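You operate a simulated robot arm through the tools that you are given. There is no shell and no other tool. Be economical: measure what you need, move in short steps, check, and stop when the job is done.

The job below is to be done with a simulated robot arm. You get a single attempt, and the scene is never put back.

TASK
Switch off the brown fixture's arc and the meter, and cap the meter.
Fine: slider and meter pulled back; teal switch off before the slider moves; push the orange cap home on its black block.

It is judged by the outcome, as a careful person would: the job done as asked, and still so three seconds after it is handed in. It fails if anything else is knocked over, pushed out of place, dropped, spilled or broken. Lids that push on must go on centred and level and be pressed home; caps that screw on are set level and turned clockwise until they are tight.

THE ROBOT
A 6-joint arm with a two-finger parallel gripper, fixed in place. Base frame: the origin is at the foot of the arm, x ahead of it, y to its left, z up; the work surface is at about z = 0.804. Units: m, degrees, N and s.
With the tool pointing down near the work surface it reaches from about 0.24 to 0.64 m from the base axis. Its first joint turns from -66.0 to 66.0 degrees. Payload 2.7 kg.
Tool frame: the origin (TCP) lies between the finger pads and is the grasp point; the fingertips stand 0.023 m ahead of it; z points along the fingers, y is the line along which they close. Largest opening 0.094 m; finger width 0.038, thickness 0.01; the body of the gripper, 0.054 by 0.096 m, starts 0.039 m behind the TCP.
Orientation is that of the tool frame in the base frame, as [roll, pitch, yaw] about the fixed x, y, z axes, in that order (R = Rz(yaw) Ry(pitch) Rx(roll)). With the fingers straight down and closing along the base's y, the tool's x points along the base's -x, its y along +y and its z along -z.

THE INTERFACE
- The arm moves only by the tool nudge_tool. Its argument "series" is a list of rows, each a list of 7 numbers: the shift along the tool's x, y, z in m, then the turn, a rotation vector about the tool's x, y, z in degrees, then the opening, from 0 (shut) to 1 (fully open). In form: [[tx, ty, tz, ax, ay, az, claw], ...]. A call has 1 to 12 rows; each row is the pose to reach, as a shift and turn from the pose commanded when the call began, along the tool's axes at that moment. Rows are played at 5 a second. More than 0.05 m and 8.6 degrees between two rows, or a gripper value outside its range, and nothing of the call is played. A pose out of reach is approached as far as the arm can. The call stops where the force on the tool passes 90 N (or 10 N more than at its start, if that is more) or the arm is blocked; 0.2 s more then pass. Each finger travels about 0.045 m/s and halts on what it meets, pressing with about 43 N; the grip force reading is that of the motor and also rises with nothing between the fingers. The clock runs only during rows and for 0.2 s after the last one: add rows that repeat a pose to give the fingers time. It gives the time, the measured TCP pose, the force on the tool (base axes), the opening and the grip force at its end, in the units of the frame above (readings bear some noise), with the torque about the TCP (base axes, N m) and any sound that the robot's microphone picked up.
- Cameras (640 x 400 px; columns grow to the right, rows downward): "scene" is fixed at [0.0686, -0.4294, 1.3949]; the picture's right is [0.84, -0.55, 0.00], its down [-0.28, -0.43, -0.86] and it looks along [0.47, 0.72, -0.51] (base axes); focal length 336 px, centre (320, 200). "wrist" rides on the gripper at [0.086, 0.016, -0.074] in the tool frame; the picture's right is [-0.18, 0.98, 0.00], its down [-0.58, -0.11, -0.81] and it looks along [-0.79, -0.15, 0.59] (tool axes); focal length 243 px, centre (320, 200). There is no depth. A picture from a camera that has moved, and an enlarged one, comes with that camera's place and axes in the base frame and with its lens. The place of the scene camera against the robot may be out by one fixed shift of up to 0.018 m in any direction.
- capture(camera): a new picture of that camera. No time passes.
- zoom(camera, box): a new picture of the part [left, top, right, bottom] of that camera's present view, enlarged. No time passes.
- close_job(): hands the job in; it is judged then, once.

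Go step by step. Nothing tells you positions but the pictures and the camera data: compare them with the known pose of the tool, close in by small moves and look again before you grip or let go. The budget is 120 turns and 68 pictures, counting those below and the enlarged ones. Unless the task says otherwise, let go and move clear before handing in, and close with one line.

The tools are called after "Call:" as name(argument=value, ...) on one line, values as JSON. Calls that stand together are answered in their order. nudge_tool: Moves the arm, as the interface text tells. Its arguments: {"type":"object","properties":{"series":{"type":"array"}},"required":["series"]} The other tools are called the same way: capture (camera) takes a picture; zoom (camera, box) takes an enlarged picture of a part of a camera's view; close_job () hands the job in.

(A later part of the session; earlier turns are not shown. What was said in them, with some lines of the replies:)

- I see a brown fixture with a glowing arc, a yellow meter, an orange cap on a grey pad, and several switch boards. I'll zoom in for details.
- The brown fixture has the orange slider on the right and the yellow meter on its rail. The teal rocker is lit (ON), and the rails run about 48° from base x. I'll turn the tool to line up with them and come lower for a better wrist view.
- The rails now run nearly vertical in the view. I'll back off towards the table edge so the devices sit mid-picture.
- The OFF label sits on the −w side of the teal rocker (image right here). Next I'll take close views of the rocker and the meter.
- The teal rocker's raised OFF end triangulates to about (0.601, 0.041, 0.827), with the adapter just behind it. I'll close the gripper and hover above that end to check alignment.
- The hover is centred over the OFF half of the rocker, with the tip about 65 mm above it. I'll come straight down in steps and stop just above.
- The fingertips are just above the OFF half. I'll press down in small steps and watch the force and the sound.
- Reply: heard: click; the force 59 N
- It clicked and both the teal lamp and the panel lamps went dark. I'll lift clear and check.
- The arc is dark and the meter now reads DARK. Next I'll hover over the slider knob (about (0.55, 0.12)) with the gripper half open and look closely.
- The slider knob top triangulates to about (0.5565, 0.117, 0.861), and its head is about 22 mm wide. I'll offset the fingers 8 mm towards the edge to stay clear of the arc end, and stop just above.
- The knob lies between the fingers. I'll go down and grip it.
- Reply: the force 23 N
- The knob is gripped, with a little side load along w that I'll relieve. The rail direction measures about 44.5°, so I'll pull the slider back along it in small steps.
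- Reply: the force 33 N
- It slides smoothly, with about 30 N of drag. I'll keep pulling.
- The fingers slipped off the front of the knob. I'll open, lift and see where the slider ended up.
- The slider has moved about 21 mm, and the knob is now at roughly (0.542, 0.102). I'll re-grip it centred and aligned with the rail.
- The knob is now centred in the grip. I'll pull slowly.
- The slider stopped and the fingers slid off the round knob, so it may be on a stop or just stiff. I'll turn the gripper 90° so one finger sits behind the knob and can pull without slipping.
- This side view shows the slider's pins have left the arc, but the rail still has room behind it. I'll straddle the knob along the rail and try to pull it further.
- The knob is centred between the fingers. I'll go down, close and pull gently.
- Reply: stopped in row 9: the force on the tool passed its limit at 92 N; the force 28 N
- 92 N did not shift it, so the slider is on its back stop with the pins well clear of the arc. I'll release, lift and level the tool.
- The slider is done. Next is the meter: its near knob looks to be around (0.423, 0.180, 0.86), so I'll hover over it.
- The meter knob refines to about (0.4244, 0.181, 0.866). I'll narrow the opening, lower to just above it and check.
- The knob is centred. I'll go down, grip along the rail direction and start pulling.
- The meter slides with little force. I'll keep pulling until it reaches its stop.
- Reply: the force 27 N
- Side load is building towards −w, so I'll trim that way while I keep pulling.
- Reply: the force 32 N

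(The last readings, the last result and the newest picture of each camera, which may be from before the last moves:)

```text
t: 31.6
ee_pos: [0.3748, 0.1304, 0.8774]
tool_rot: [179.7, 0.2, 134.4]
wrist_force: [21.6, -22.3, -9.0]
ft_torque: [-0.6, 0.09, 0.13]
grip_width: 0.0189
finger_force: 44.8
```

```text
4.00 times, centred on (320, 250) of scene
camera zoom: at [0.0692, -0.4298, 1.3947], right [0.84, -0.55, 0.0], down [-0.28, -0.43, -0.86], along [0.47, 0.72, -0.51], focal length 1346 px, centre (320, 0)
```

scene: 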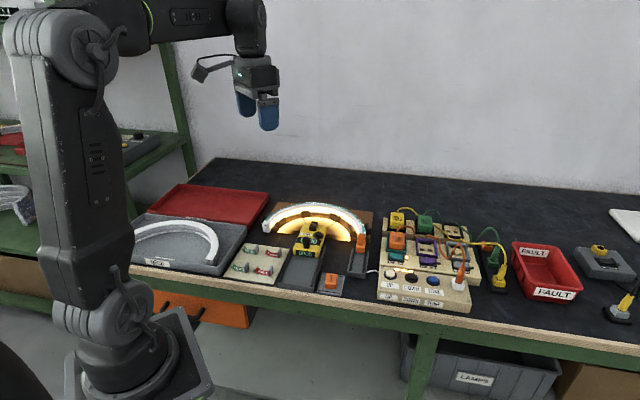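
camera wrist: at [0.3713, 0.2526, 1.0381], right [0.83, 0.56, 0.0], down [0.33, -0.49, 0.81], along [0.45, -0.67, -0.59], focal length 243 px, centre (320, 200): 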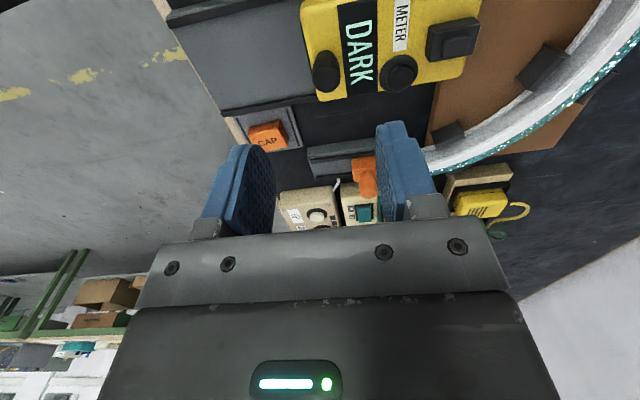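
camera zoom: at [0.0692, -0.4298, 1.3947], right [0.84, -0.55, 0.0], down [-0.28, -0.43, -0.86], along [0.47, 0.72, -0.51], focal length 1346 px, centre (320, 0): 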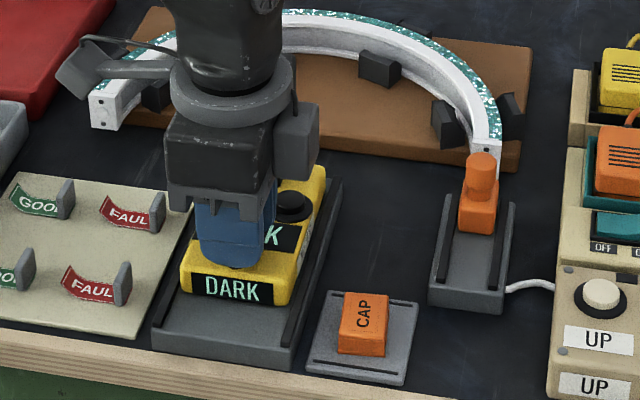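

Call:
nudge_tool(series=[[-0.0025, -0.004, 0, 0, 0, 0, 0.1], [-0.0025, -0.01, 0, 0, 0, 0, 0.1], [-0.0025, -0.016, 0, 0, 0, 0, 0.1], [-0.0025, -0.016, 0, 0, 0, 0, 0.1]])

Call:
zoom(camera="scene", box=[260, 200, 380, 300])

```text
t: 32.6
ee_pos: [0.3622, 0.1183, 0.8784]
tool_rot: [179.9, -0.1, 134.5]
wrist_force: [-2.6, 3.9, 23.2]
ft_torque: [0.34, 0.66, 0.26]
grip_width: 0.0191
finger_force: 45.2
```

```text
4.00 times, centred on (320, 250) of scene
camera zoom: at [0.0682, -0.4293, 1.3949], right [0.84, -0.55, 0.0], down [-0.28, -0.43, -0.86], along [0.47, 0.72, -0.51], focal length 1346 px, centre (320, 0)
```

zoom: 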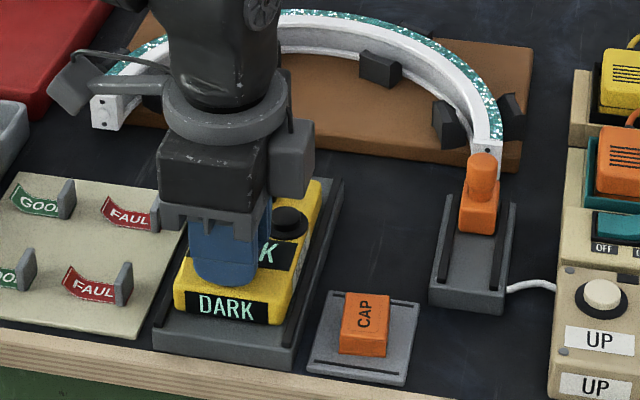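

It is still moving and about 15 mm of rail is left. I'll continue, easing the vertical load.

Call:
nudge_tool(series=[[0, -0.004, -0.002, 0, 0, 0, 0.1], [0, -0.008, -0.002, 0, 0, 0, 0.1], [0, -0.012, -0.002, 0, 0, 0, 0.1], [0, -0.016, -0.002, 0, 0, 0, 0.1], [0, -0.016, -0.002, 0, 0, 0, 0.1]])

Call:
zoom(camera="scene", box=[260, 200, 380, 300])

```text
t: 33.8
ee_pos: [0.3531, 0.1116, 0.8776]
tool_rot: [179.4, 0.2, 134.6]
wrist_force: [24.1, 36.1, -30.3]
ft_torque: [-0.17, 0.32, 0.07]
grip_width: 0.0191
finger_force: 45.1
```

```text
4.00 times, centred on (320, 250) of scene
camera zoom: at [0.0695, -0.4283, 1.3952], right [0.84, -0.55, 0.0], down [-0.28, -0.43, -0.86], along [0.47, 0.72, -0.52], focal length 1346 px, centre (320, 0)
```

zoom: 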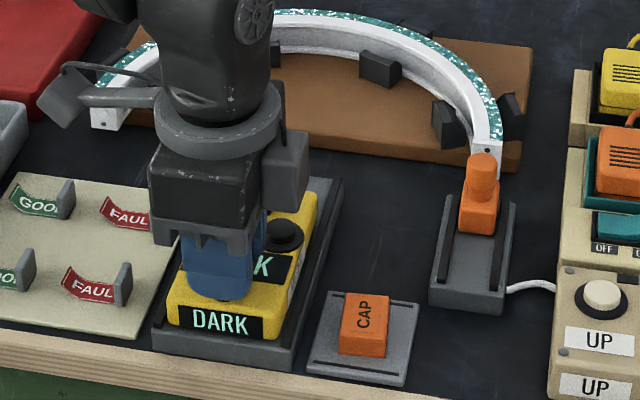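

The force rose and it stopped moving after about 100 mm, so the meter is at its back stop. I'll release and lift for a view of the meter block and the cap.

Call:
nudge_tool(series=[[0, 0.004, 0, 0, 0, 0, 0.1], [0, 0.004, 0, 0, 0, 0, 0.4], [0, 0.004, 0, 0, 0, 0, 0.4], [0, 0.004, -0.03, 0, 0, 0, 0.4], [0, 0.004, -0.07, 0, 0, 0, 0.6], [0, 0.004, -0.11, 0, 0, 0, 0.6], [0.04, 0.004, -0.13, 0, 0, 0, 0.6], [0.06, 0.004, -0.14, 0, 0, 0, 0.6], [0.06, 0.004, -0.14, 0, 0, 0, 0.6]])

Call:
capture(camera="wrist")

Call:
zoom(camera="scene", box=[260, 220, 356, 300])

```text
t: 35.8
ee_pos: [0.3092, 0.1514, 1.0165]
tool_rot: [180.0, 0.0, 134.5]
wrist_force: [0.2, 0.0, 0.3]
ft_torque: [0.01, -0.01, -0.02]
grip_width: 0.0565
finger_force: 0.0
```

```text
24 pictures are left
camera wrist: at [0.2609, 0.2245, 1.0908], right [0.83, 0.56, 0.0], down [0.33, -0.49, 0.81], along [0.45, -0.67, -0.59], focal length 243 px, centre (320, 200)
```

wrist: 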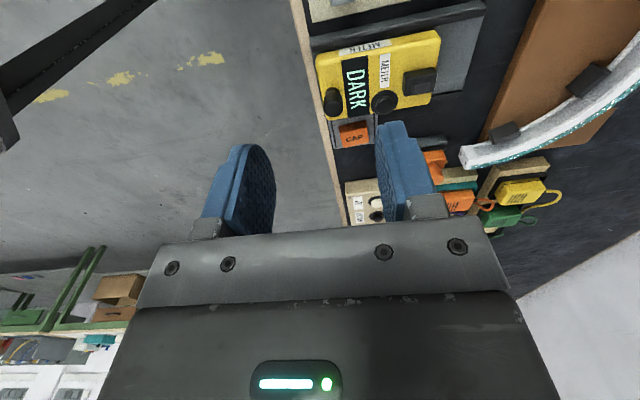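

```text
5.00 times, centred on (308, 260) of scene
camera zoom: at [0.0686, -0.4293, 1.3949], right [0.84, -0.55, 0.0], down [-0.28, -0.43, -0.86], along [0.47, 0.72, -0.51], focal length 1682 px, centre (380, -100)
```

zoom: 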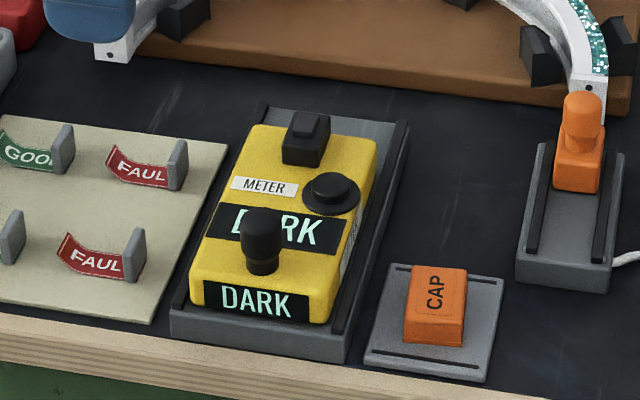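

The meter is fully back with the cap beside it at about (0.411, 0.080); its square black block is at about (0.401, 0.180). I'll turn the gripper to close across the rails and view both from above.

Call:
nudge_tool(series=[[-0.007, 0.008, 0, 0, 0, -7.5, 0.6], [-0.014, 0.015, 0, 0, 0, -15, 0.6], [-0.021, 0.023, 0, 0, 0, -22.5, 0.6], [-0.028, 0.03, 0, 0, 0, -30, 0.6], [-0.035, 0.038, 0, 0, 0, -37.5, 0.6], [-0.042, 0.045, 0, 0, 0, -45, 0.6], [-0.049, 0.053, 0, 0, 0, -52.5, 0.6], [-0.056, 0.06, 0, 0, 0, -60, 0.6], [-0.063, 0.068, 0, 0, 0, -67.5, 0.6], [-0.07, 0.075, 0, 0, 0, -75, 0.6], [-0.077, 0.083, 0, 0, 0, -82.5, 0.6], [-0.083, 0.09, 0, 0, 0, -90, 0.6]])

Call:
zoom(camera="wrist", box=[160, 0, 480, 200])

```text
t: 38.4
ee_pos: [0.4332, 0.157, 1.0181]
tool_rot: [-179.9, 0.0, -135.2]
wrist_force: [-0.1, 0.8, -0.3]
ft_torque: [0.02, 0.02, 0.03]
grip_width: 0.0563
finger_force: 0.1
```

```text
2.00 times, centred on (320, 100) of wrist
camera zoom: at [0.3605, 0.1079, 1.0928], right [-0.56, 0.83, 0.0], down [0.49, 0.33, 0.81], along [0.67, 0.45, -0.59], focal length 485 px, centre (320, 400)
```

zoom: 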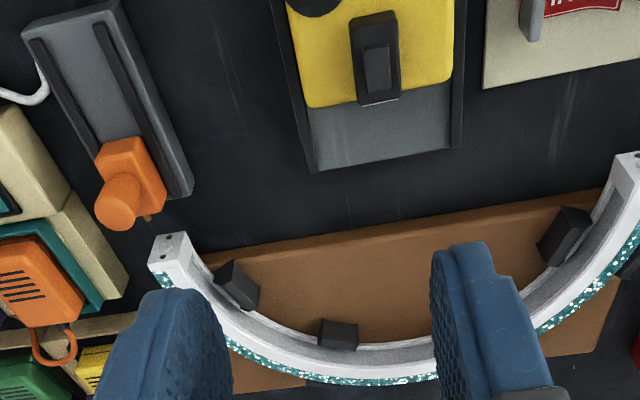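

The block is elongated along the rail, like the cap. I'll back up so both are in view.

Call:
nudge_tool(series=[[0.035, -0.01, 0.01, 0, 0, 0, 0.6], [0.07, -0.025, 0.02, 0, 0, 0, 0.6], [0.07, -0.025, 0.02, 0, 0, 0, 0.6]])

Call:
zoom(camera="wrist", box=[200, 0, 440, 150])

```text
t: 39.2
ee_pos: [0.4004, 0.0893, 0.9961]
tool_rot: [-179.9, 0.0, -135.5]
wrist_force: [-0.1, -0.2, 0.3]
ft_torque: [0.02, 0.0, -0.01]
grip_width: 0.0564
finger_force: 0.1
```

```text
2.67 times, centred on (320, 75) of wrist
camera zoom: at [0.3283, 0.0401, 1.0707], right [-0.56, 0.83, 0.0], down [0.49, 0.33, 0.81], along [0.67, 0.45, -0.59], focal length 647 px, centre (320, 533)
```

zoom: 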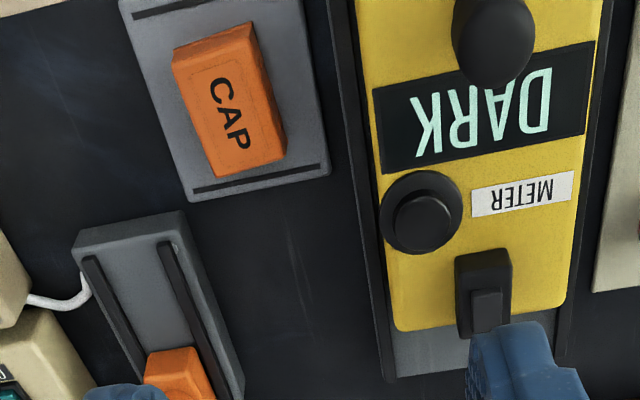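

Call:
zoom(camera="wrist", box=[240, 0, 336, 80])

Call:
zoom(camera="wrist", box=[334, 60, 414, 130])

```text
5.00 times, centred on (288, 40) of wrist
camera zoom: at [0.3283, 0.0401, 1.0707], right [-0.56, 0.83, 0.0], down [0.49, 0.33, 0.81], along [0.67, 0.45, -0.59], focal length 1213 px, centre (480, 1000)
```

zoom: 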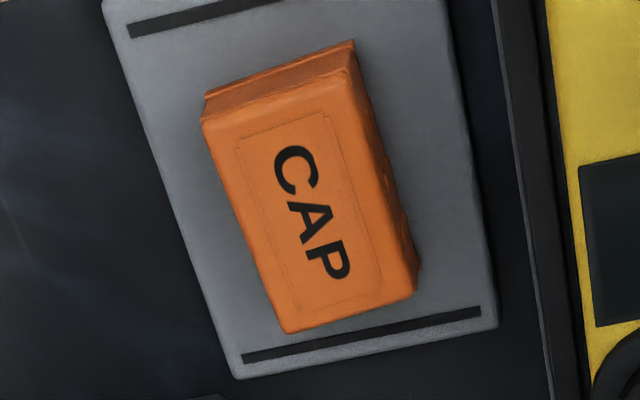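

```text
5.71 times, centred on (374, 95) of wrist
camera zoom: at [0.3283, 0.0401, 1.0707], right [-0.56, 0.83, 0.0], down [0.49, 0.33, 0.81], along [0.67, 0.45, -0.59], focal length 1386 px, centre (11, 800)
```

zoom: 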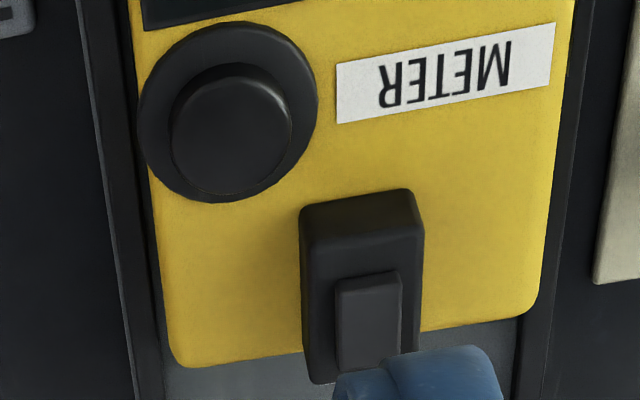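

The cap (about 25×36 mm) sits at about (0.423, 0.067), turned to about 50°; its top is near z 0.826. The block is at roughly 45° and (0.408, 0.163). I'll hover low over the cap, with the grip biased 6 mm towards +u to keep clear of the meter's round button later.

Call:
nudge_tool(series=[[-0.006, -0.031, 0, 0, 0, -2.5, 0.4], [-0.006, -0.031, 0.04, 0, 0, -5.5, 0.4], [-0.006, -0.031, 0.08, 0, 0, -5.5, 0.4], [-0.006, -0.031, 0.121, 0, 0, -5.5, 0.4], [-0.006, -0.031, 0.121, 0, 0, -5.5, 0.4]])

Call:
zoom(camera="wrist", box=[200, 60, 440, 210])

Call:
zoom(camera="scene", box=[290, 240, 370, 300])

```text
t: 40.4
ee_pos: [0.4256, 0.0728, 0.8769]
tool_rot: [-179.9, 0.0, -130.0]
wrist_force: [0.1, -0.4, -0.4]
ft_torque: [0.02, -0.01, -0.01]
grip_width: 0.0376
finger_force: 0.0
```

```text
2.67 times, centred on (320, 135) of wrist
camera zoom: at [0.3577, 0.0164, 0.9519], right [-0.63, 0.77, 0.0], down [0.46, 0.38, 0.81], along [0.62, 0.51, -0.59], focal length 647 px, centre (320, 373)
```

zoom: 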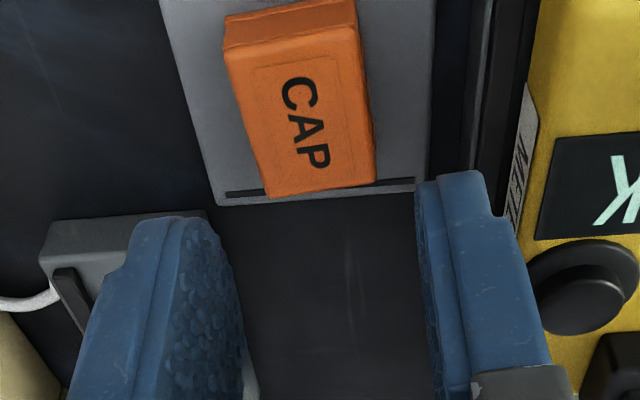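

```text
6.67 times, centred on (330, 270) of scene
camera zoom: at [0.0686, -0.4293, 1.3949], right [0.84, -0.55, 0.0], down [-0.28, -0.43, -0.86], along [0.47, 0.72, -0.51], focal length 2242 px, centre (253, -267)
```

zoom: 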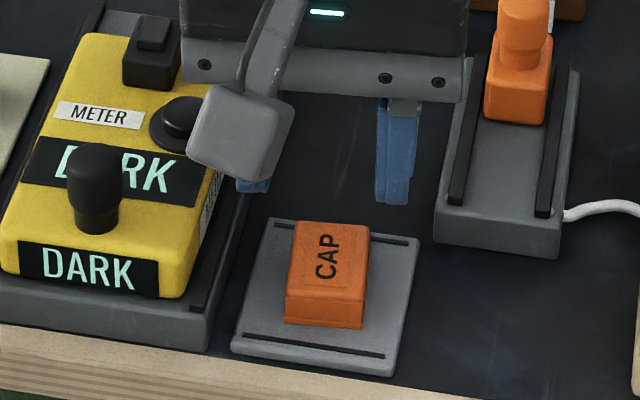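

The cap sits squarely between the finger lines at about (0.422, 0.066). I'll go down so the tips are near z 0.816 and grip.

Call:
nudge_tool(series=[[0.002, -0.0016, 0.015, 0, 0, 0, 0.4], [0.002, -0.0016, 0.03, 0, 0, 0, 0.4], [0.002, -0.0016, 0.038, 0, 0, 0, 0.4], [0.002, -0.0016, 0.038, 0, 0, 0, 0.1], [0.002, -0.0016, 0.038, 0, 0, 0, 0.1], [0.002, -0.0016, 0.038, 0, 0, 0, 0.1], [0.002, -0.0016, 0.038, 0, 0, 0, 0.1]])

Call:
zoom(camera="wrist", box=[200, 60, 440, 210])

```text
t: 42.0
ee_pos: [0.4258, 0.0701, 0.8385]
tool_rot: [-179.8, 0.0, -130.0]
wrist_force: [-1.2, -0.6, -0.2]
ft_torque: [0.01, 0.0, 0.0]
grip_width: 0.0268
finger_force: 42.8
```

```text
2.67 times, centred on (320, 135) of wrist
camera zoom: at [0.3585, 0.0139, 0.913], right [-0.63, 0.77, 0.0], down [0.46, 0.38, 0.81], along [0.62, 0.51, -0.59], focal length 647 px, centre (320, 373)
```

zoom: 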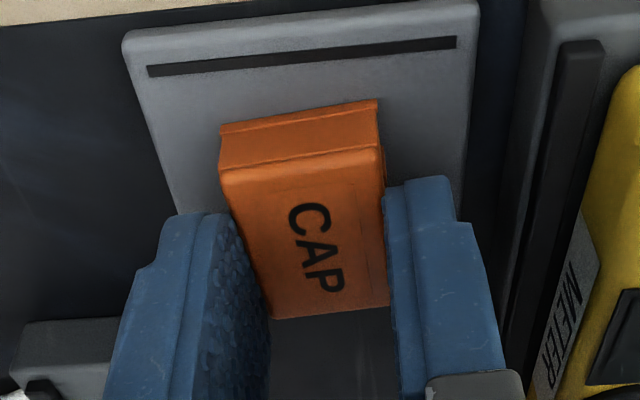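

The cap is gripped at 26.8 mm. I'll lift it, turn it to the 45° rail direction, and go past the block so the wrist camera can see the block clearly.

Call:
nudge_tool(series=[[0, 0, -0.03, 0, 0, 0, 0.1], [0, 0, -0.07, 0, 0, 0, 0.1], [0, 0, -0.1, 0, 0, 0, 0.1], [-0.035, 0.018, -0.1, 0, 0, 2, 0.1], [-0.07, 0.036, -0.1, 0, 0, 5, 0.1], [-0.1, 0.054, -0.1, 0, 0, 5, 0.1], [-0.131, 0.072, -0.1, 0, 0, 5, 0.1], [-0.131, 0.072, -0.1, 0, 0, 5, 0.1]])

Call:
zoom(camera="wrist", box=[220, 0, 420, 200])

```text
t: 43.8
ee_pos: [0.4558, 0.2181, 0.9372]
tool_rot: [-179.8, 0.0, -135.0]
wrist_force: [0.8, 0.6, -0.8]
ft_torque: [0.0, -0.01, 0.03]
grip_width: 0.0266
finger_force: 43.1
```

```text
2.00 times, centred on (320, 100) of wrist
camera zoom: at [0.3837, 0.1677, 1.0126], right [-0.56, 0.83, 0.0], down [0.49, 0.33, 0.81], along [0.67, 0.45, -0.59], focal length 485 px, centre (320, 400)
```

zoom: 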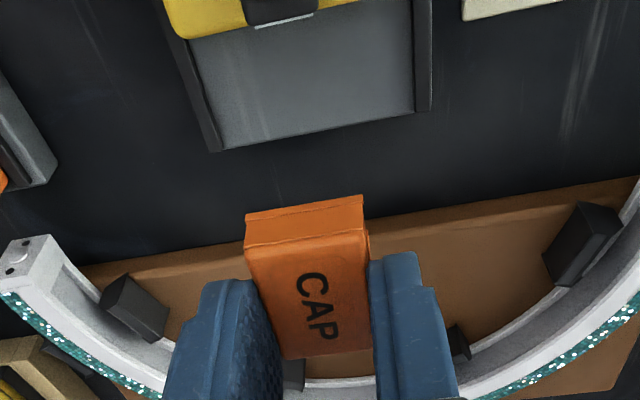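

The block's far end shows at the top of the picture. I'll back up 35 mm to see all of it.

Call:
nudge_tool(series=[[0.02, -0.008, 0, 0, 0, 0, 0.1], [0.036, -0.014, 0, 0, 0, 0, 0.1], [0.036, -0.014, 0, 0, 0, 0, 0.1]])

Call:
zoom(camera="wrist", box=[240, 0, 400, 160])

```text
t: 44.6
ee_pos: [0.4413, 0.1819, 0.9383]
tool_rot: [-179.8, 0.0, -135.1]
wrist_force: [0.2, 0.2, -0.4]
ft_torque: [-0.01, 0.0, -0.01]
grip_width: 0.0266
finger_force: 42.8
```

```text
2.50 times, centred on (320, 80) of wrist
camera zoom: at [0.37, 0.1319, 1.0124], right [-0.57, 0.83, 0.0], down [0.49, 0.33, 0.81], along [0.67, 0.46, -0.59], focal length 606 px, centre (320, 500)
```

zoom: 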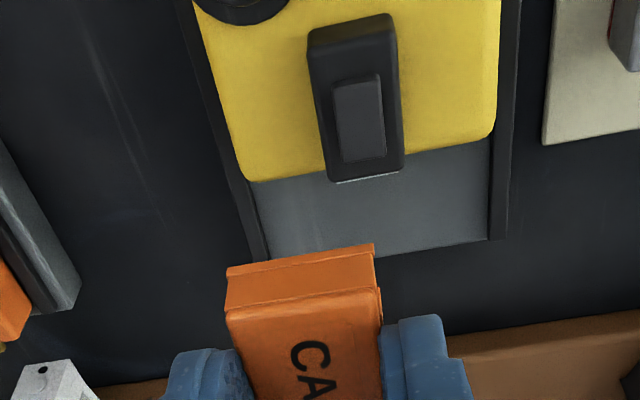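

The black block's centre triangulates to (0.4155, 0.174) with its top near z 0.857 at 45°; the cap's centre sits 5.5 mm behind the TCP. I'll hover the cap just above the block and check.

Call:
nudge_tool(series=[[0.0183, 0.0127, 0, -0.2, 0, 0, 0.1], [0.0183, 0.0127, 0.02, -0.2, 0, 0, 0.1], [0.0183, 0.0127, 0.038, -0.2, 0, 0, 0.1], [0.0183, 0.0127, 0.038, -0.2, 0, 0, 0.1]])

Call:
zoom(camera="wrist", box=[220, 40, 420, 200])

Call:
zoom(camera="scene", box=[270, 215, 350, 275])

```text
t: 45.6
ee_pos: [0.4187, 0.1786, 0.8997]
tool_rot: [179.9, 0.0, -134.9]
wrist_force: [0.1, 0.4, 0.7]
ft_torque: [0.01, 0.03, -0.02]
grip_width: 0.0268
finger_force: 43.1
```

```text
2.50 times, centred on (320, 120) of wrist
camera zoom: at [0.3475, 0.1278, 0.9743], right [-0.56, 0.83, 0.0], down [0.49, 0.33, 0.81], along [0.66, 0.46, -0.59], focal length 606 px, centre (320, 400)
```

zoom: 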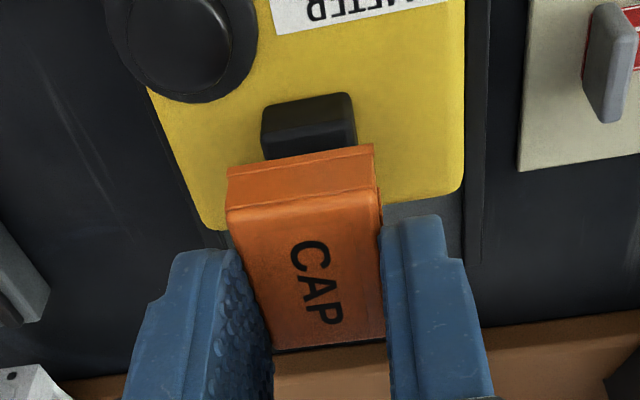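

```text
6.67 times, centred on (310, 245) of scene
camera zoom: at [0.0686, -0.4293, 1.3949], right [0.84, -0.55, 0.0], down [-0.28, -0.43, -0.86], along [0.47, 0.72, -0.51], focal length 2242 px, centre (387, -100)
```

zoom: 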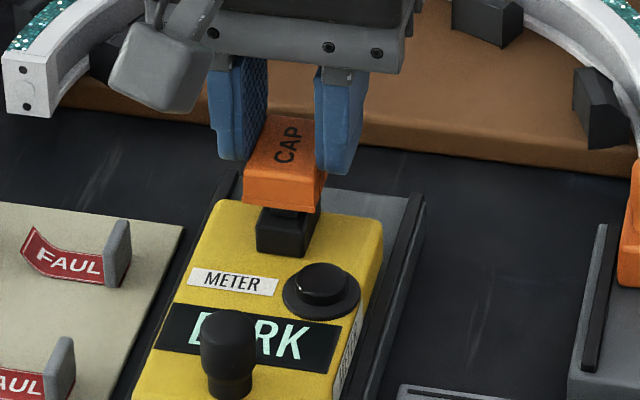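

The cap is centred over the block in both views. I'll lower it slowly onto the block and watch the force.

Call:
nudge_tool(series=[[0, 0, 0.005, 0, 0, 0, 0.1], [0, 0, 0.01, 0, 0, 0, 0.1], [0, 0, 0.014, 0, 0, 0, 0.1], [0, 0, 0.017, 0, 0, 0, 0.1], [0, 0, 0.017, 0, 0, 0, 0.1]])

Call:
zoom(camera="scene", box=[270, 215, 350, 275])

```text
t: 46.8
ee_pos: [0.4196, 0.1773, 0.8834]
tool_rot: [179.8, 0.0, -135.0]
wrist_force: [-0.6, -0.9, -0.6]
ft_torque: [-0.05, 0.01, 0.0]
grip_width: 0.0264
finger_force: 43.1
```

```text
6.67 times, centred on (310, 245) of scene
camera zoom: at [0.0685, -0.4294, 1.3949], right [0.84, -0.55, 0.0], down [-0.28, -0.43, -0.86], along [0.47, 0.72, -0.51], focal length 2242 px, centre (387, -100)
```

zoom: 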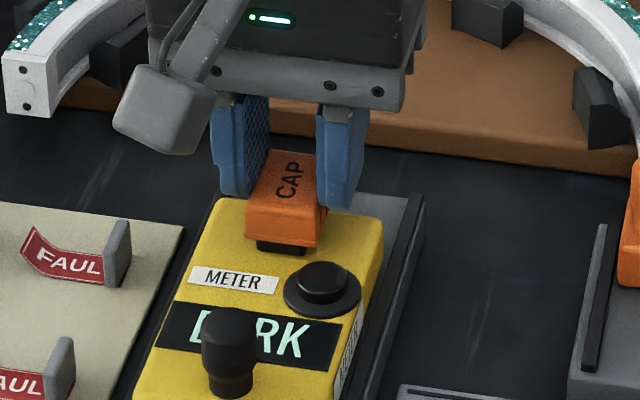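

No contact yet, and the cap is still centred. I'll keep lowering.

Call:
nudge_tool(series=[[0, 0, 0.002, 0, 0, 0, 0.1], [0, 0, 0.004, 0, 0, 0, 0.1], [0, 0, 0.006, 0, 0, 0, 0.1], [0, 0, 0.008, 0, 0, 0, 0.1], [0, 0, 0.008, 0, 0, 0, 0.1]])

Call:
zoom(camera="scene", box=[270, 215, 350, 275])

Call:
zoom(camera="wrist", box=[220, 40, 420, 200])

```text
t: 48.0
ee_pos: [0.4191, 0.1773, 0.8776]
tool_rot: [179.9, 0.2, -135.0]
wrist_force: [-5.0, 2.5, 20.9]
ft_torque: [-0.03, 0.19, -0.01]
grip_width: 0.0266
finger_force: 42.8
```

```text
6.67 times, centred on (310, 245) of scene
camera zoom: at [0.0682, -0.4294, 1.3949], right [0.84, -0.55, 0.0], down [-0.28, -0.43, -0.86], along [0.47, 0.72, -0.51], focal length 2242 px, centre (387, -100)
```

zoom: 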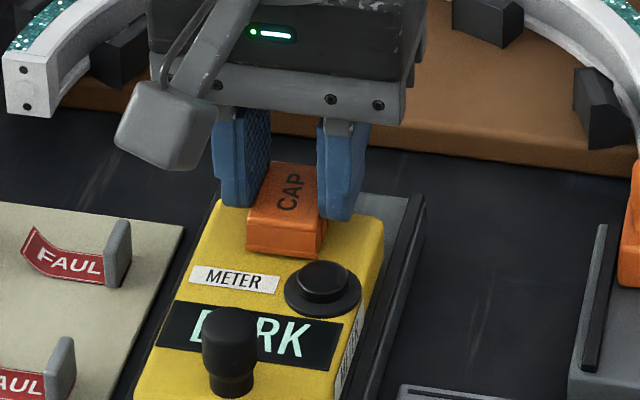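

```text
2.50 times, centred on (320, 120) of wrist
camera zoom: at [0.3473, 0.127, 0.9514], right [-0.57, 0.82, 0.0], down [0.49, 0.33, 0.81], along [0.67, 0.46, -0.59], focal length 606 px, centre (320, 400)
```

zoom: 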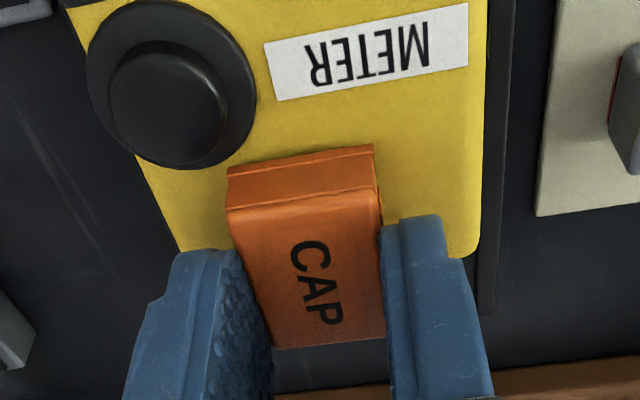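

The cap has swallowed the block and meets about 20 N. I'll push it home.

Call:
nudge_tool(series=[[0, 0, 0.002, 0, 0, 0, 0.1], [0, 0, 0.004, 0, 0, 0, 0.1], [0, 0, 0.006, 0, 0, 0, 0.1], [0, 0, 0.008, 0, 0, 0, 0.1], [0, 0, 0.008, 0, 0, 0, 0.1]])

```text
t: 49.2
ee_pos: [0.4199, 0.1773, 0.8702]
tool_rot: [179.9, 0.2, -134.9]
wrist_force: [-4.7, 5.3, 32.9]
ft_torque: [-0.02, 0.16, -0.04]
grip_width: 0.0268
finger_force: 43.2
```

Call:
zoom(camera="scene", box=[270, 215, 350, 275])

```text
6.67 times, centred on (310, 245) of scene
camera zoom: at [0.068, -0.4294, 1.3949], right [0.84, -0.55, 0.0], down [-0.28, -0.43, -0.86], along [0.47, 0.72, -0.51], focal length 2242 px, centre (387, -100)
```

zoom: 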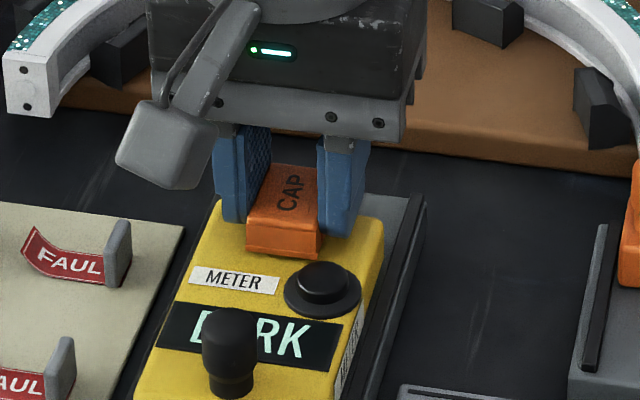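

The fingers slid down the cap while it stayed put. I'll release, lift, close the fingers and press on top of the cap.

Call:
nudge_tool(series=[[0, 0, -0.006, 0, 0, 0, 0.1], [0, 0, -0.006, 0, 0, 0, 0.3], [0, 0, -0.006, 0, 0, 0, 0.4], [0, 0, -0.03, 0, 0, 0, 0.4], [0, 0, -0.06, 0, 0, 0, 0.3], [0.0055, 0, -0.06, 0, 0, 0, 0], [0.0055, 0, -0.06, 0, 0, 0, 0], [0.0055, 0, -0.06, 0, 0, 0, 0], [0.0055, 0, -0.06, 0, 0, 0, 0]])

Call:
zoom(camera="scene", box=[270, 215, 350, 275])

Call:
zoom(camera="wrist", box=[220, 0, 420, 160])

```text
t: 51.2
ee_pos: [0.4144, 0.1721, 0.9293]
tool_rot: [179.9, 0.0, -135.0]
wrist_force: [0.0, -0.1, -0.4]
ft_torque: [0.0, 0.01, 0.0]
grip_width: 0.0001
finger_force: 42.6
```

```text
6.67 times, centred on (310, 245) of scene
camera zoom: at [0.0686, -0.4294, 1.3949], right [0.84, -0.55, 0.0], down [-0.28, -0.43, -0.86], along [0.47, 0.72, -0.51], focal length 2242 px, centre (387, -100)
```

zoom: 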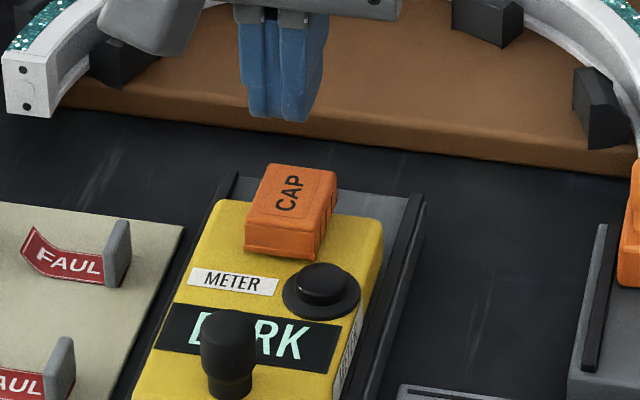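

```text
2.50 times, centred on (320, 80) of wrist
camera zoom: at [0.3425, 0.1219, 1.0025], right [-0.56, 0.83, 0.0], down [0.49, 0.33, 0.81], along [0.66, 0.46, -0.59], focal length 606 px, centre (320, 500)
```

zoom: 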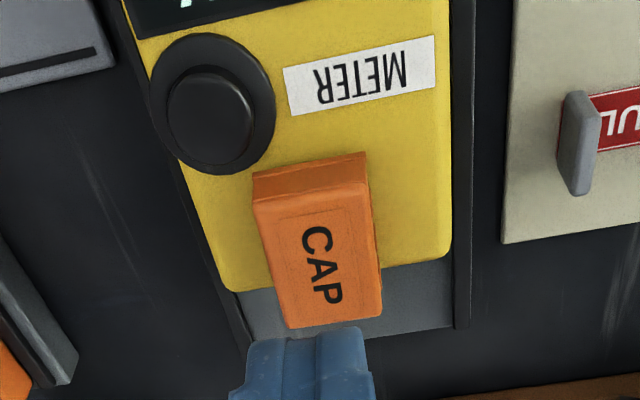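

The cap sits level and centred on the block. I'll press straight down on its middle with the closed fingers.

Call:
nudge_tool(series=[[0, 0, 0.02, 0, 0, 0, 0], [0, 0, 0.036, 0, 0, 0, 0], [0, 0, 0.04, 0, 0, 0, 0], [0, 0, 0.043, 0, 0, 0, 0], [0, 0, 0.046, 0, 0, 0, 0], [0, 0, 0.049, 0, 0, 0, 0], [0, 0, 0.052, 0, 0, 0, 0], [0, 0, 0.052, 0, 0, 0, 0]])

```text
t: 53.0
ee_pos: [0.4184, 0.1768, 0.8826]
tool_rot: [-180.0, 1.0, -134.9]
wrist_force: [-14.2, 13.1, 63.0]
ft_torque: [0.42, 0.28, 0.06]
grip_width: 0.0003
finger_force: 41.4
```

It takes 63 N with no click so far. I'll press a little harder, correcting the small drift, to be sure it is home.

Call:
nudge_tool(series=[[0.002, 0, -0.004, 0, 0, 0, 0], [0.003, 0, 0, 0, 0, 0, 0], [0.003, 0, 0.003, 0, 0, 0, 0], [0.003, 0, 0.005, 0, 0, 0, 0], [0.003, 0, 0.005, 0, 0, 0, 0]])

Call:
zoom(camera="scene", box=[270, 215, 350, 275])

```text
t: 54.0
ee_pos: [0.4188, 0.1746, 0.883]
tool_rot: [-179.5, 1.8, -134.8]
wrist_force: [-5.1, 3.9, 13.2]
ft_torque: [0.13, 0.12, 0.02]
grip_width: 0.0
finger_force: 42.9
stopped in row 4: the force on the tool passed its limit at 92 N (the readings are from after the stop); the commanded pose is now the measured one
```

```text
6.67 times, centred on (310, 245) of scene
camera zoom: at [0.0683, -0.4294, 1.3949], right [0.84, -0.55, 0.0], down [-0.28, -0.43, -0.86], along [0.47, 0.72, -0.51], focal length 2242 px, centre (387, -100)
```

zoom: 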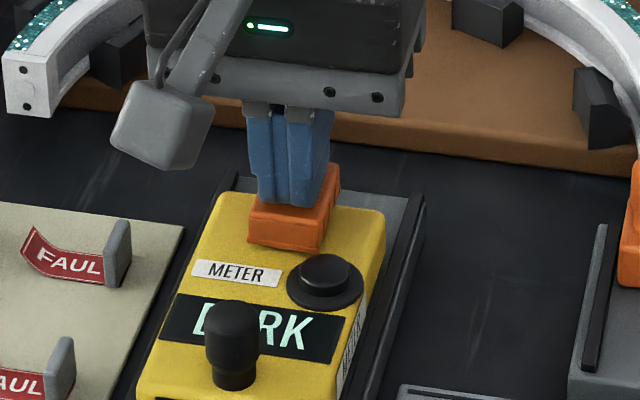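

The meter looks nudged forward by a few millimetres. I'll lift clear, level the tool and check.

Call:
nudge_tool(series=[[0, 0, -0.02, 0, 0, 0, 0], [0, 0, -0.05, -0.5, 1.8, 0, 0], [0, 0, -0.08, -0.5, 1.8, 0, 0], [0, 0, -0.08, -0.5, 1.8, 0, 0]])

Call:
zoom(camera="scene", box=[270, 215, 350, 275])

```text
t: 55.0
ee_pos: [0.4176, 0.1733, 0.9604]
tool_rot: [179.8, -0.1, -134.9]
wrist_force: [0.0, -0.1, 0.6]
ft_torque: [-0.02, -0.01, 0.02]
grip_width: 0.0001
finger_force: 42.5
```

```text
6.67 times, centred on (310, 245) of scene
camera zoom: at [0.0686, -0.4294, 1.3949], right [0.84, -0.55, 0.0], down [-0.28, -0.43, -0.86], along [0.47, 0.72, -0.51], focal length 2242 px, centre (387, -100)
```

zoom: 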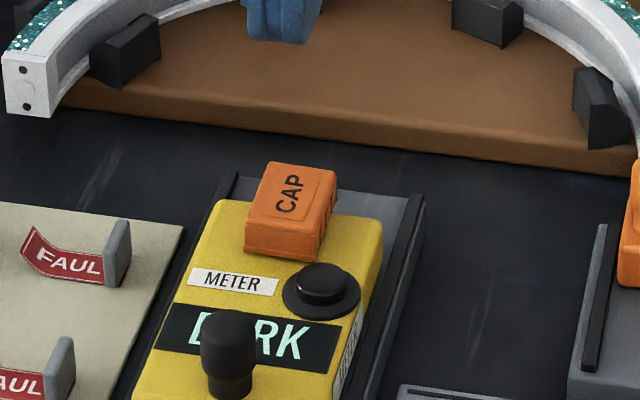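

The meter only rocked under the press and is back level. I'll zoom tightly on the cap's skirt to check for any gap.

Call:
zoom(camera="scene", box=[294, 234, 326, 258])

```text
16.00 times, centred on (310, 246) of scene
camera zoom: at [0.0686, -0.4294, 1.3949], right [0.84, -0.55, 0.0], down [-0.28, -0.43, -0.86], along [0.47, 0.72, -0.51], focal length 5382 px, centre (480, -536)
```

zoom: 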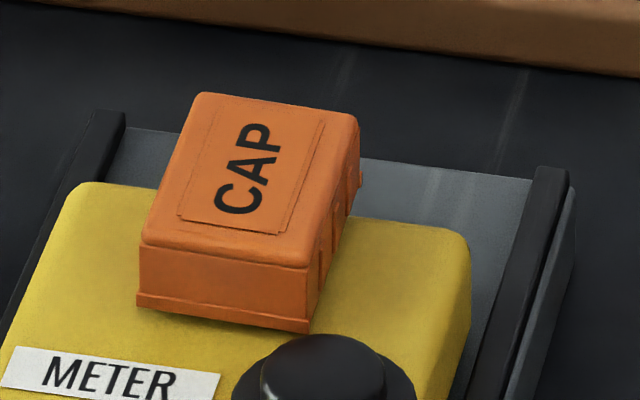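

The cap is level, with at most a millimetre of doubt about the skirt. I'll press once more, slightly towards the meter's middle so it doesn't rock.

Call:
nudge_tool(series=[[0.006, 0.001, 0.03, 0, 0, 0, 0], [0.006, 0.001, 0.06, 0, 0, 0, 0], [0.006, 0.001, 0.07, 0, 0, 0, 0], [0.006, 0.001, 0.074, 0, 0, 0, 0], [0.006, 0.001, 0.077, 0, 0, 0, 0], [0.006, 0.001, 0.08, 0, 0, 0, 0], [0.006, 0.001, 0.082, 0, 0, 0, 0], [0.006, 0.001, 0.082, 0, 0, 0, 0]])

```text
t: 56.8
ee_pos: [0.4136, 0.1711, 0.8827]
tool_rot: [-180.0, 0.3, -134.8]
wrist_force: [-3.1, 0.4, 36.1]
ft_torque: [0.17, -0.06, -0.04]
grip_width: 0.0
finger_force: 42.0
```

Call:
nudge_tool(series=[[0, 0, 0.002, 0, 0, 0, 0], [0, 0, 0.004, 0, 0, 0, 0], [0, 0, 0.006, 0, 0, 0, 0], [0, 0, 0.006, 0, 0, 0, 0]])

```text
t: 57.8
ee_pos: [0.4138, 0.1729, 0.8838]
tool_rot: [-179.8, 1.1, -134.7]
wrist_force: [-15.7, 13.9, 73.2]
ft_torque: [0.69, 0.07, 0.13]
grip_width: 0.0
finger_force: 42.5
```

Going from 36 N to 73 N gave no further travel, so the cap is on a hard stop and home. I'll lift clear and do a final check.

Call:
nudge_tool(series=[[0, 0, -0.01, 0, 0, 0, 0], [0, 0, -0.04, 0, 0, 0, 0], [0, 0, -0.08, 0, 0, 0, 0], [0, 0, -0.12, 0, 0, 0, 0], [0, 0, -0.16, 0, 0, 0, 0], [0, 0, -0.2, 0, 0, 0, 0], [0, 0, -0.2, 0, 0, 0, 0]])

Call:
zoom(camera="scene", box=[240, 190, 440, 315])

Call:
zoom(camera="scene", box=[294, 234, 326, 258])

```text
t: 59.4
ee_pos: [0.4128, 0.1701, 1.0734]
tool_rot: [179.8, -0.3, -134.9]
wrist_force: [0.2, -0.8, 0.6]
ft_torque: [0.01, 0.03, 0.01]
grip_width: 0.0
finger_force: 42.9
```

```text
3.20 times, centred on (340, 252) of scene
camera zoom: at [0.0686, -0.4294, 1.3949], right [0.84, -0.55, 0.0], down [-0.28, -0.43, -0.86], along [0.47, 0.72, -0.51], focal length 1076 px, centre (256, 32)
```

zoom: 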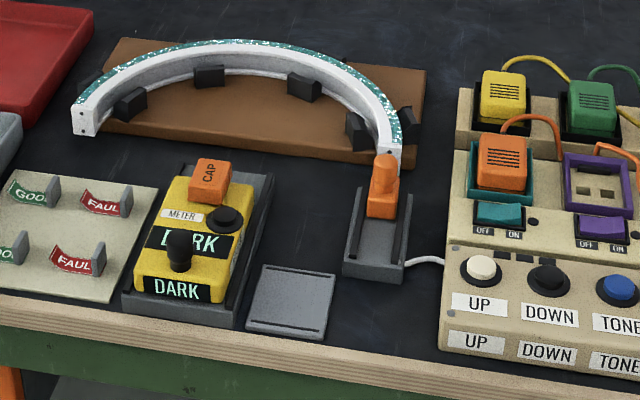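

```text
16.00 times, centred on (310, 246) of scene
camera zoom: at [0.0686, -0.4294, 1.3949], right [0.84, -0.55, 0.0], down [-0.28, -0.43, -0.86], along [0.47, 0.72, -0.51], focal length 5382 px, centre (480, -536)
```

zoom: 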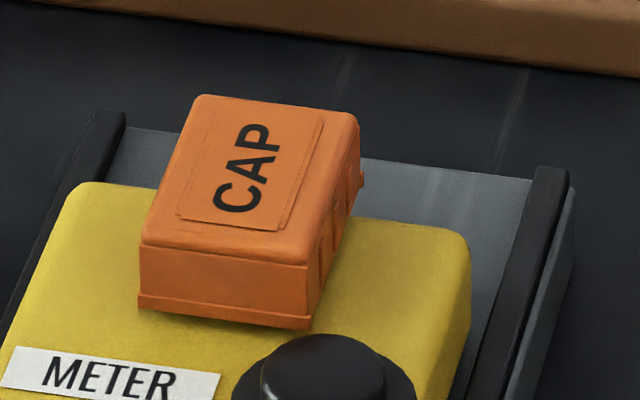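

Slider, meter and cap all look right, but the meter's display is still lit, so it isn't switched off yet. Its round push-button is at about (0.4055, 0.135, 0.851), so I'll hover over it, biased away from the cap.

Call:
nudge_tool(series=[[0.017, -0.01, 0.03, 0.2, -0.3, 0, 0], [0.035, -0.0197, 0.06, 0.2, -0.3, 0, 0], [0.035, -0.0197, 0.1, 0.2, -0.3, 0, 0], [0.035, -0.0197, 0.14, 0.2, -0.3, 0, 0], [0.035, -0.0197, 0.17, 0.2, -0.3, 0, 0], [0.035, -0.0197, 0.187, 0.2, -0.3, 0, 0], [0.035, -0.0197, 0.187, 0.2, -0.3, 0, 0]])

```text
t: 61.0
ee_pos: [0.4007, 0.1306, 0.8871]
tool_rot: [180.0, 0.1, -134.9]
wrist_force: [-0.2, 0.4, 0.3]
ft_torque: [-0.01, -0.03, 0.01]
grip_width: 0.0001
finger_force: 42.7
```

The tip is at about 0.864, just above the button and free of contact. I'll press gently and listen for a click.

Call:
nudge_tool(series=[[0, 0, 0.003, 0, 0, 0, 0], [0, 0, 0.006, 0, 0, 0, 0], [0, 0, 0.009, 0, 0, 0, 0], [0, 0, 0.011, 0, 0, 0, 0]])

```text
t: 62.0
ee_pos: [0.4008, 0.132, 0.876]
tool_rot: [-180.0, 0.1, -134.8]
wrist_force: [-0.1, 0.5, -0.4]
ft_torque: [0.0, -0.02, -0.02]
grip_width: 0.0
finger_force: 42.3
```

Call:
nudge_tool(series=[[0, 0, 0.001, 0, 0, 0, 0], [0, 0, 0.002, 0, 0, 0, 0], [0, 0, 0.003, 0, 0, 0, 0], [0, 0, 0.004, 0, 0, 0, 0]])

```text
t: 63.0
ee_pos: [0.4007, 0.1311, 0.8728]
tool_rot: [-179.9, 0.1, -134.9]
wrist_force: [0.1, 0.0, 0.9]
ft_torque: [0.0, -0.01, -0.01]
grip_width: 0.0
finger_force: 42.7
```

Call:
nudge_tool(series=[[0, 0, 0.001, 0, 0, 0, 0], [0, 0, 0.002, 0, 0, 0, 0], [0, 0, 0.003, 0, 0, 0, 0]])

```text
t: 63.8
ee_pos: [0.4003, 0.1308, 0.8698]
tool_rot: [-180.0, 0.2, -134.9]
wrist_force: [1.1, 1.8, 3.8]
ft_torque: [0.07, -0.01, 0.02]
grip_width: 0.0002
finger_force: 42.1
heard: click
```

A click at light force. I'll lift clear and use the last picture to check the meter.

Call:
nudge_tool(series=[[0, 0, -0.02, 0, 0, 0, 0], [0, 0, -0.06, 0, 0, 0, 0], [0, 0, -0.1, 0, 0, 0, 0], [0, 0, -0.14, 0, 0, 0, 0], [0, 0, -0.18, 0, 0, 0, 0], [0, 0, -0.2, 0, 0, 0, 0], [0, 0, -0.2, 0, 0, 0, 0]])

Call:
zoom(camera="scene", box=[260, 205, 400, 300])

```text
t: 65.4
ee_pos: [0.4002, 0.1308, 1.0684]
tool_rot: [-179.9, 0.1, -134.9]
wrist_force: [0.4, -0.1, -0.4]
ft_torque: [0.01, -0.01, 0.03]
grip_width: 0.0
finger_force: 42.3
```

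```text
4.21 times, centred on (330, 252) of scene
camera zoom: at [0.0686, -0.4294, 1.3949], right [0.84, -0.55, 0.0], down [-0.28, -0.43, -0.86], along [0.47, 0.72, -0.51], focal length 1416 px, centre (278, -21)
```

zoom: 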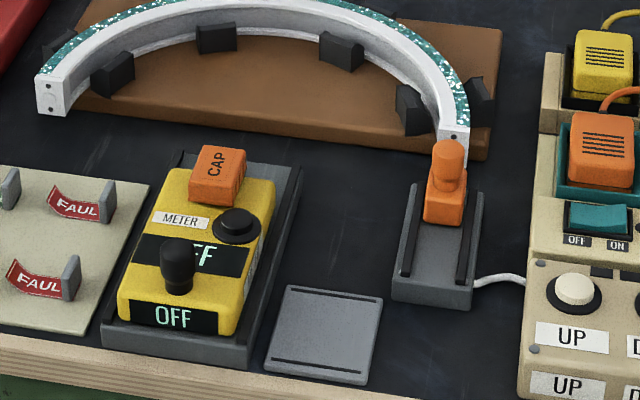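

The meter now reads OFF, the arc is dark, the slider and meter are pulled back, and the cap is home. The arm is clear, so I'm handing in.

Call:
close_job()

```text
The job is handed in.
```

The job is handed in: the teal switch went off before the slider moved, the arc is dark, the slider and meter are pulled back to their stops, the meter reads OFF, and the orange cap is pressed home on its block.
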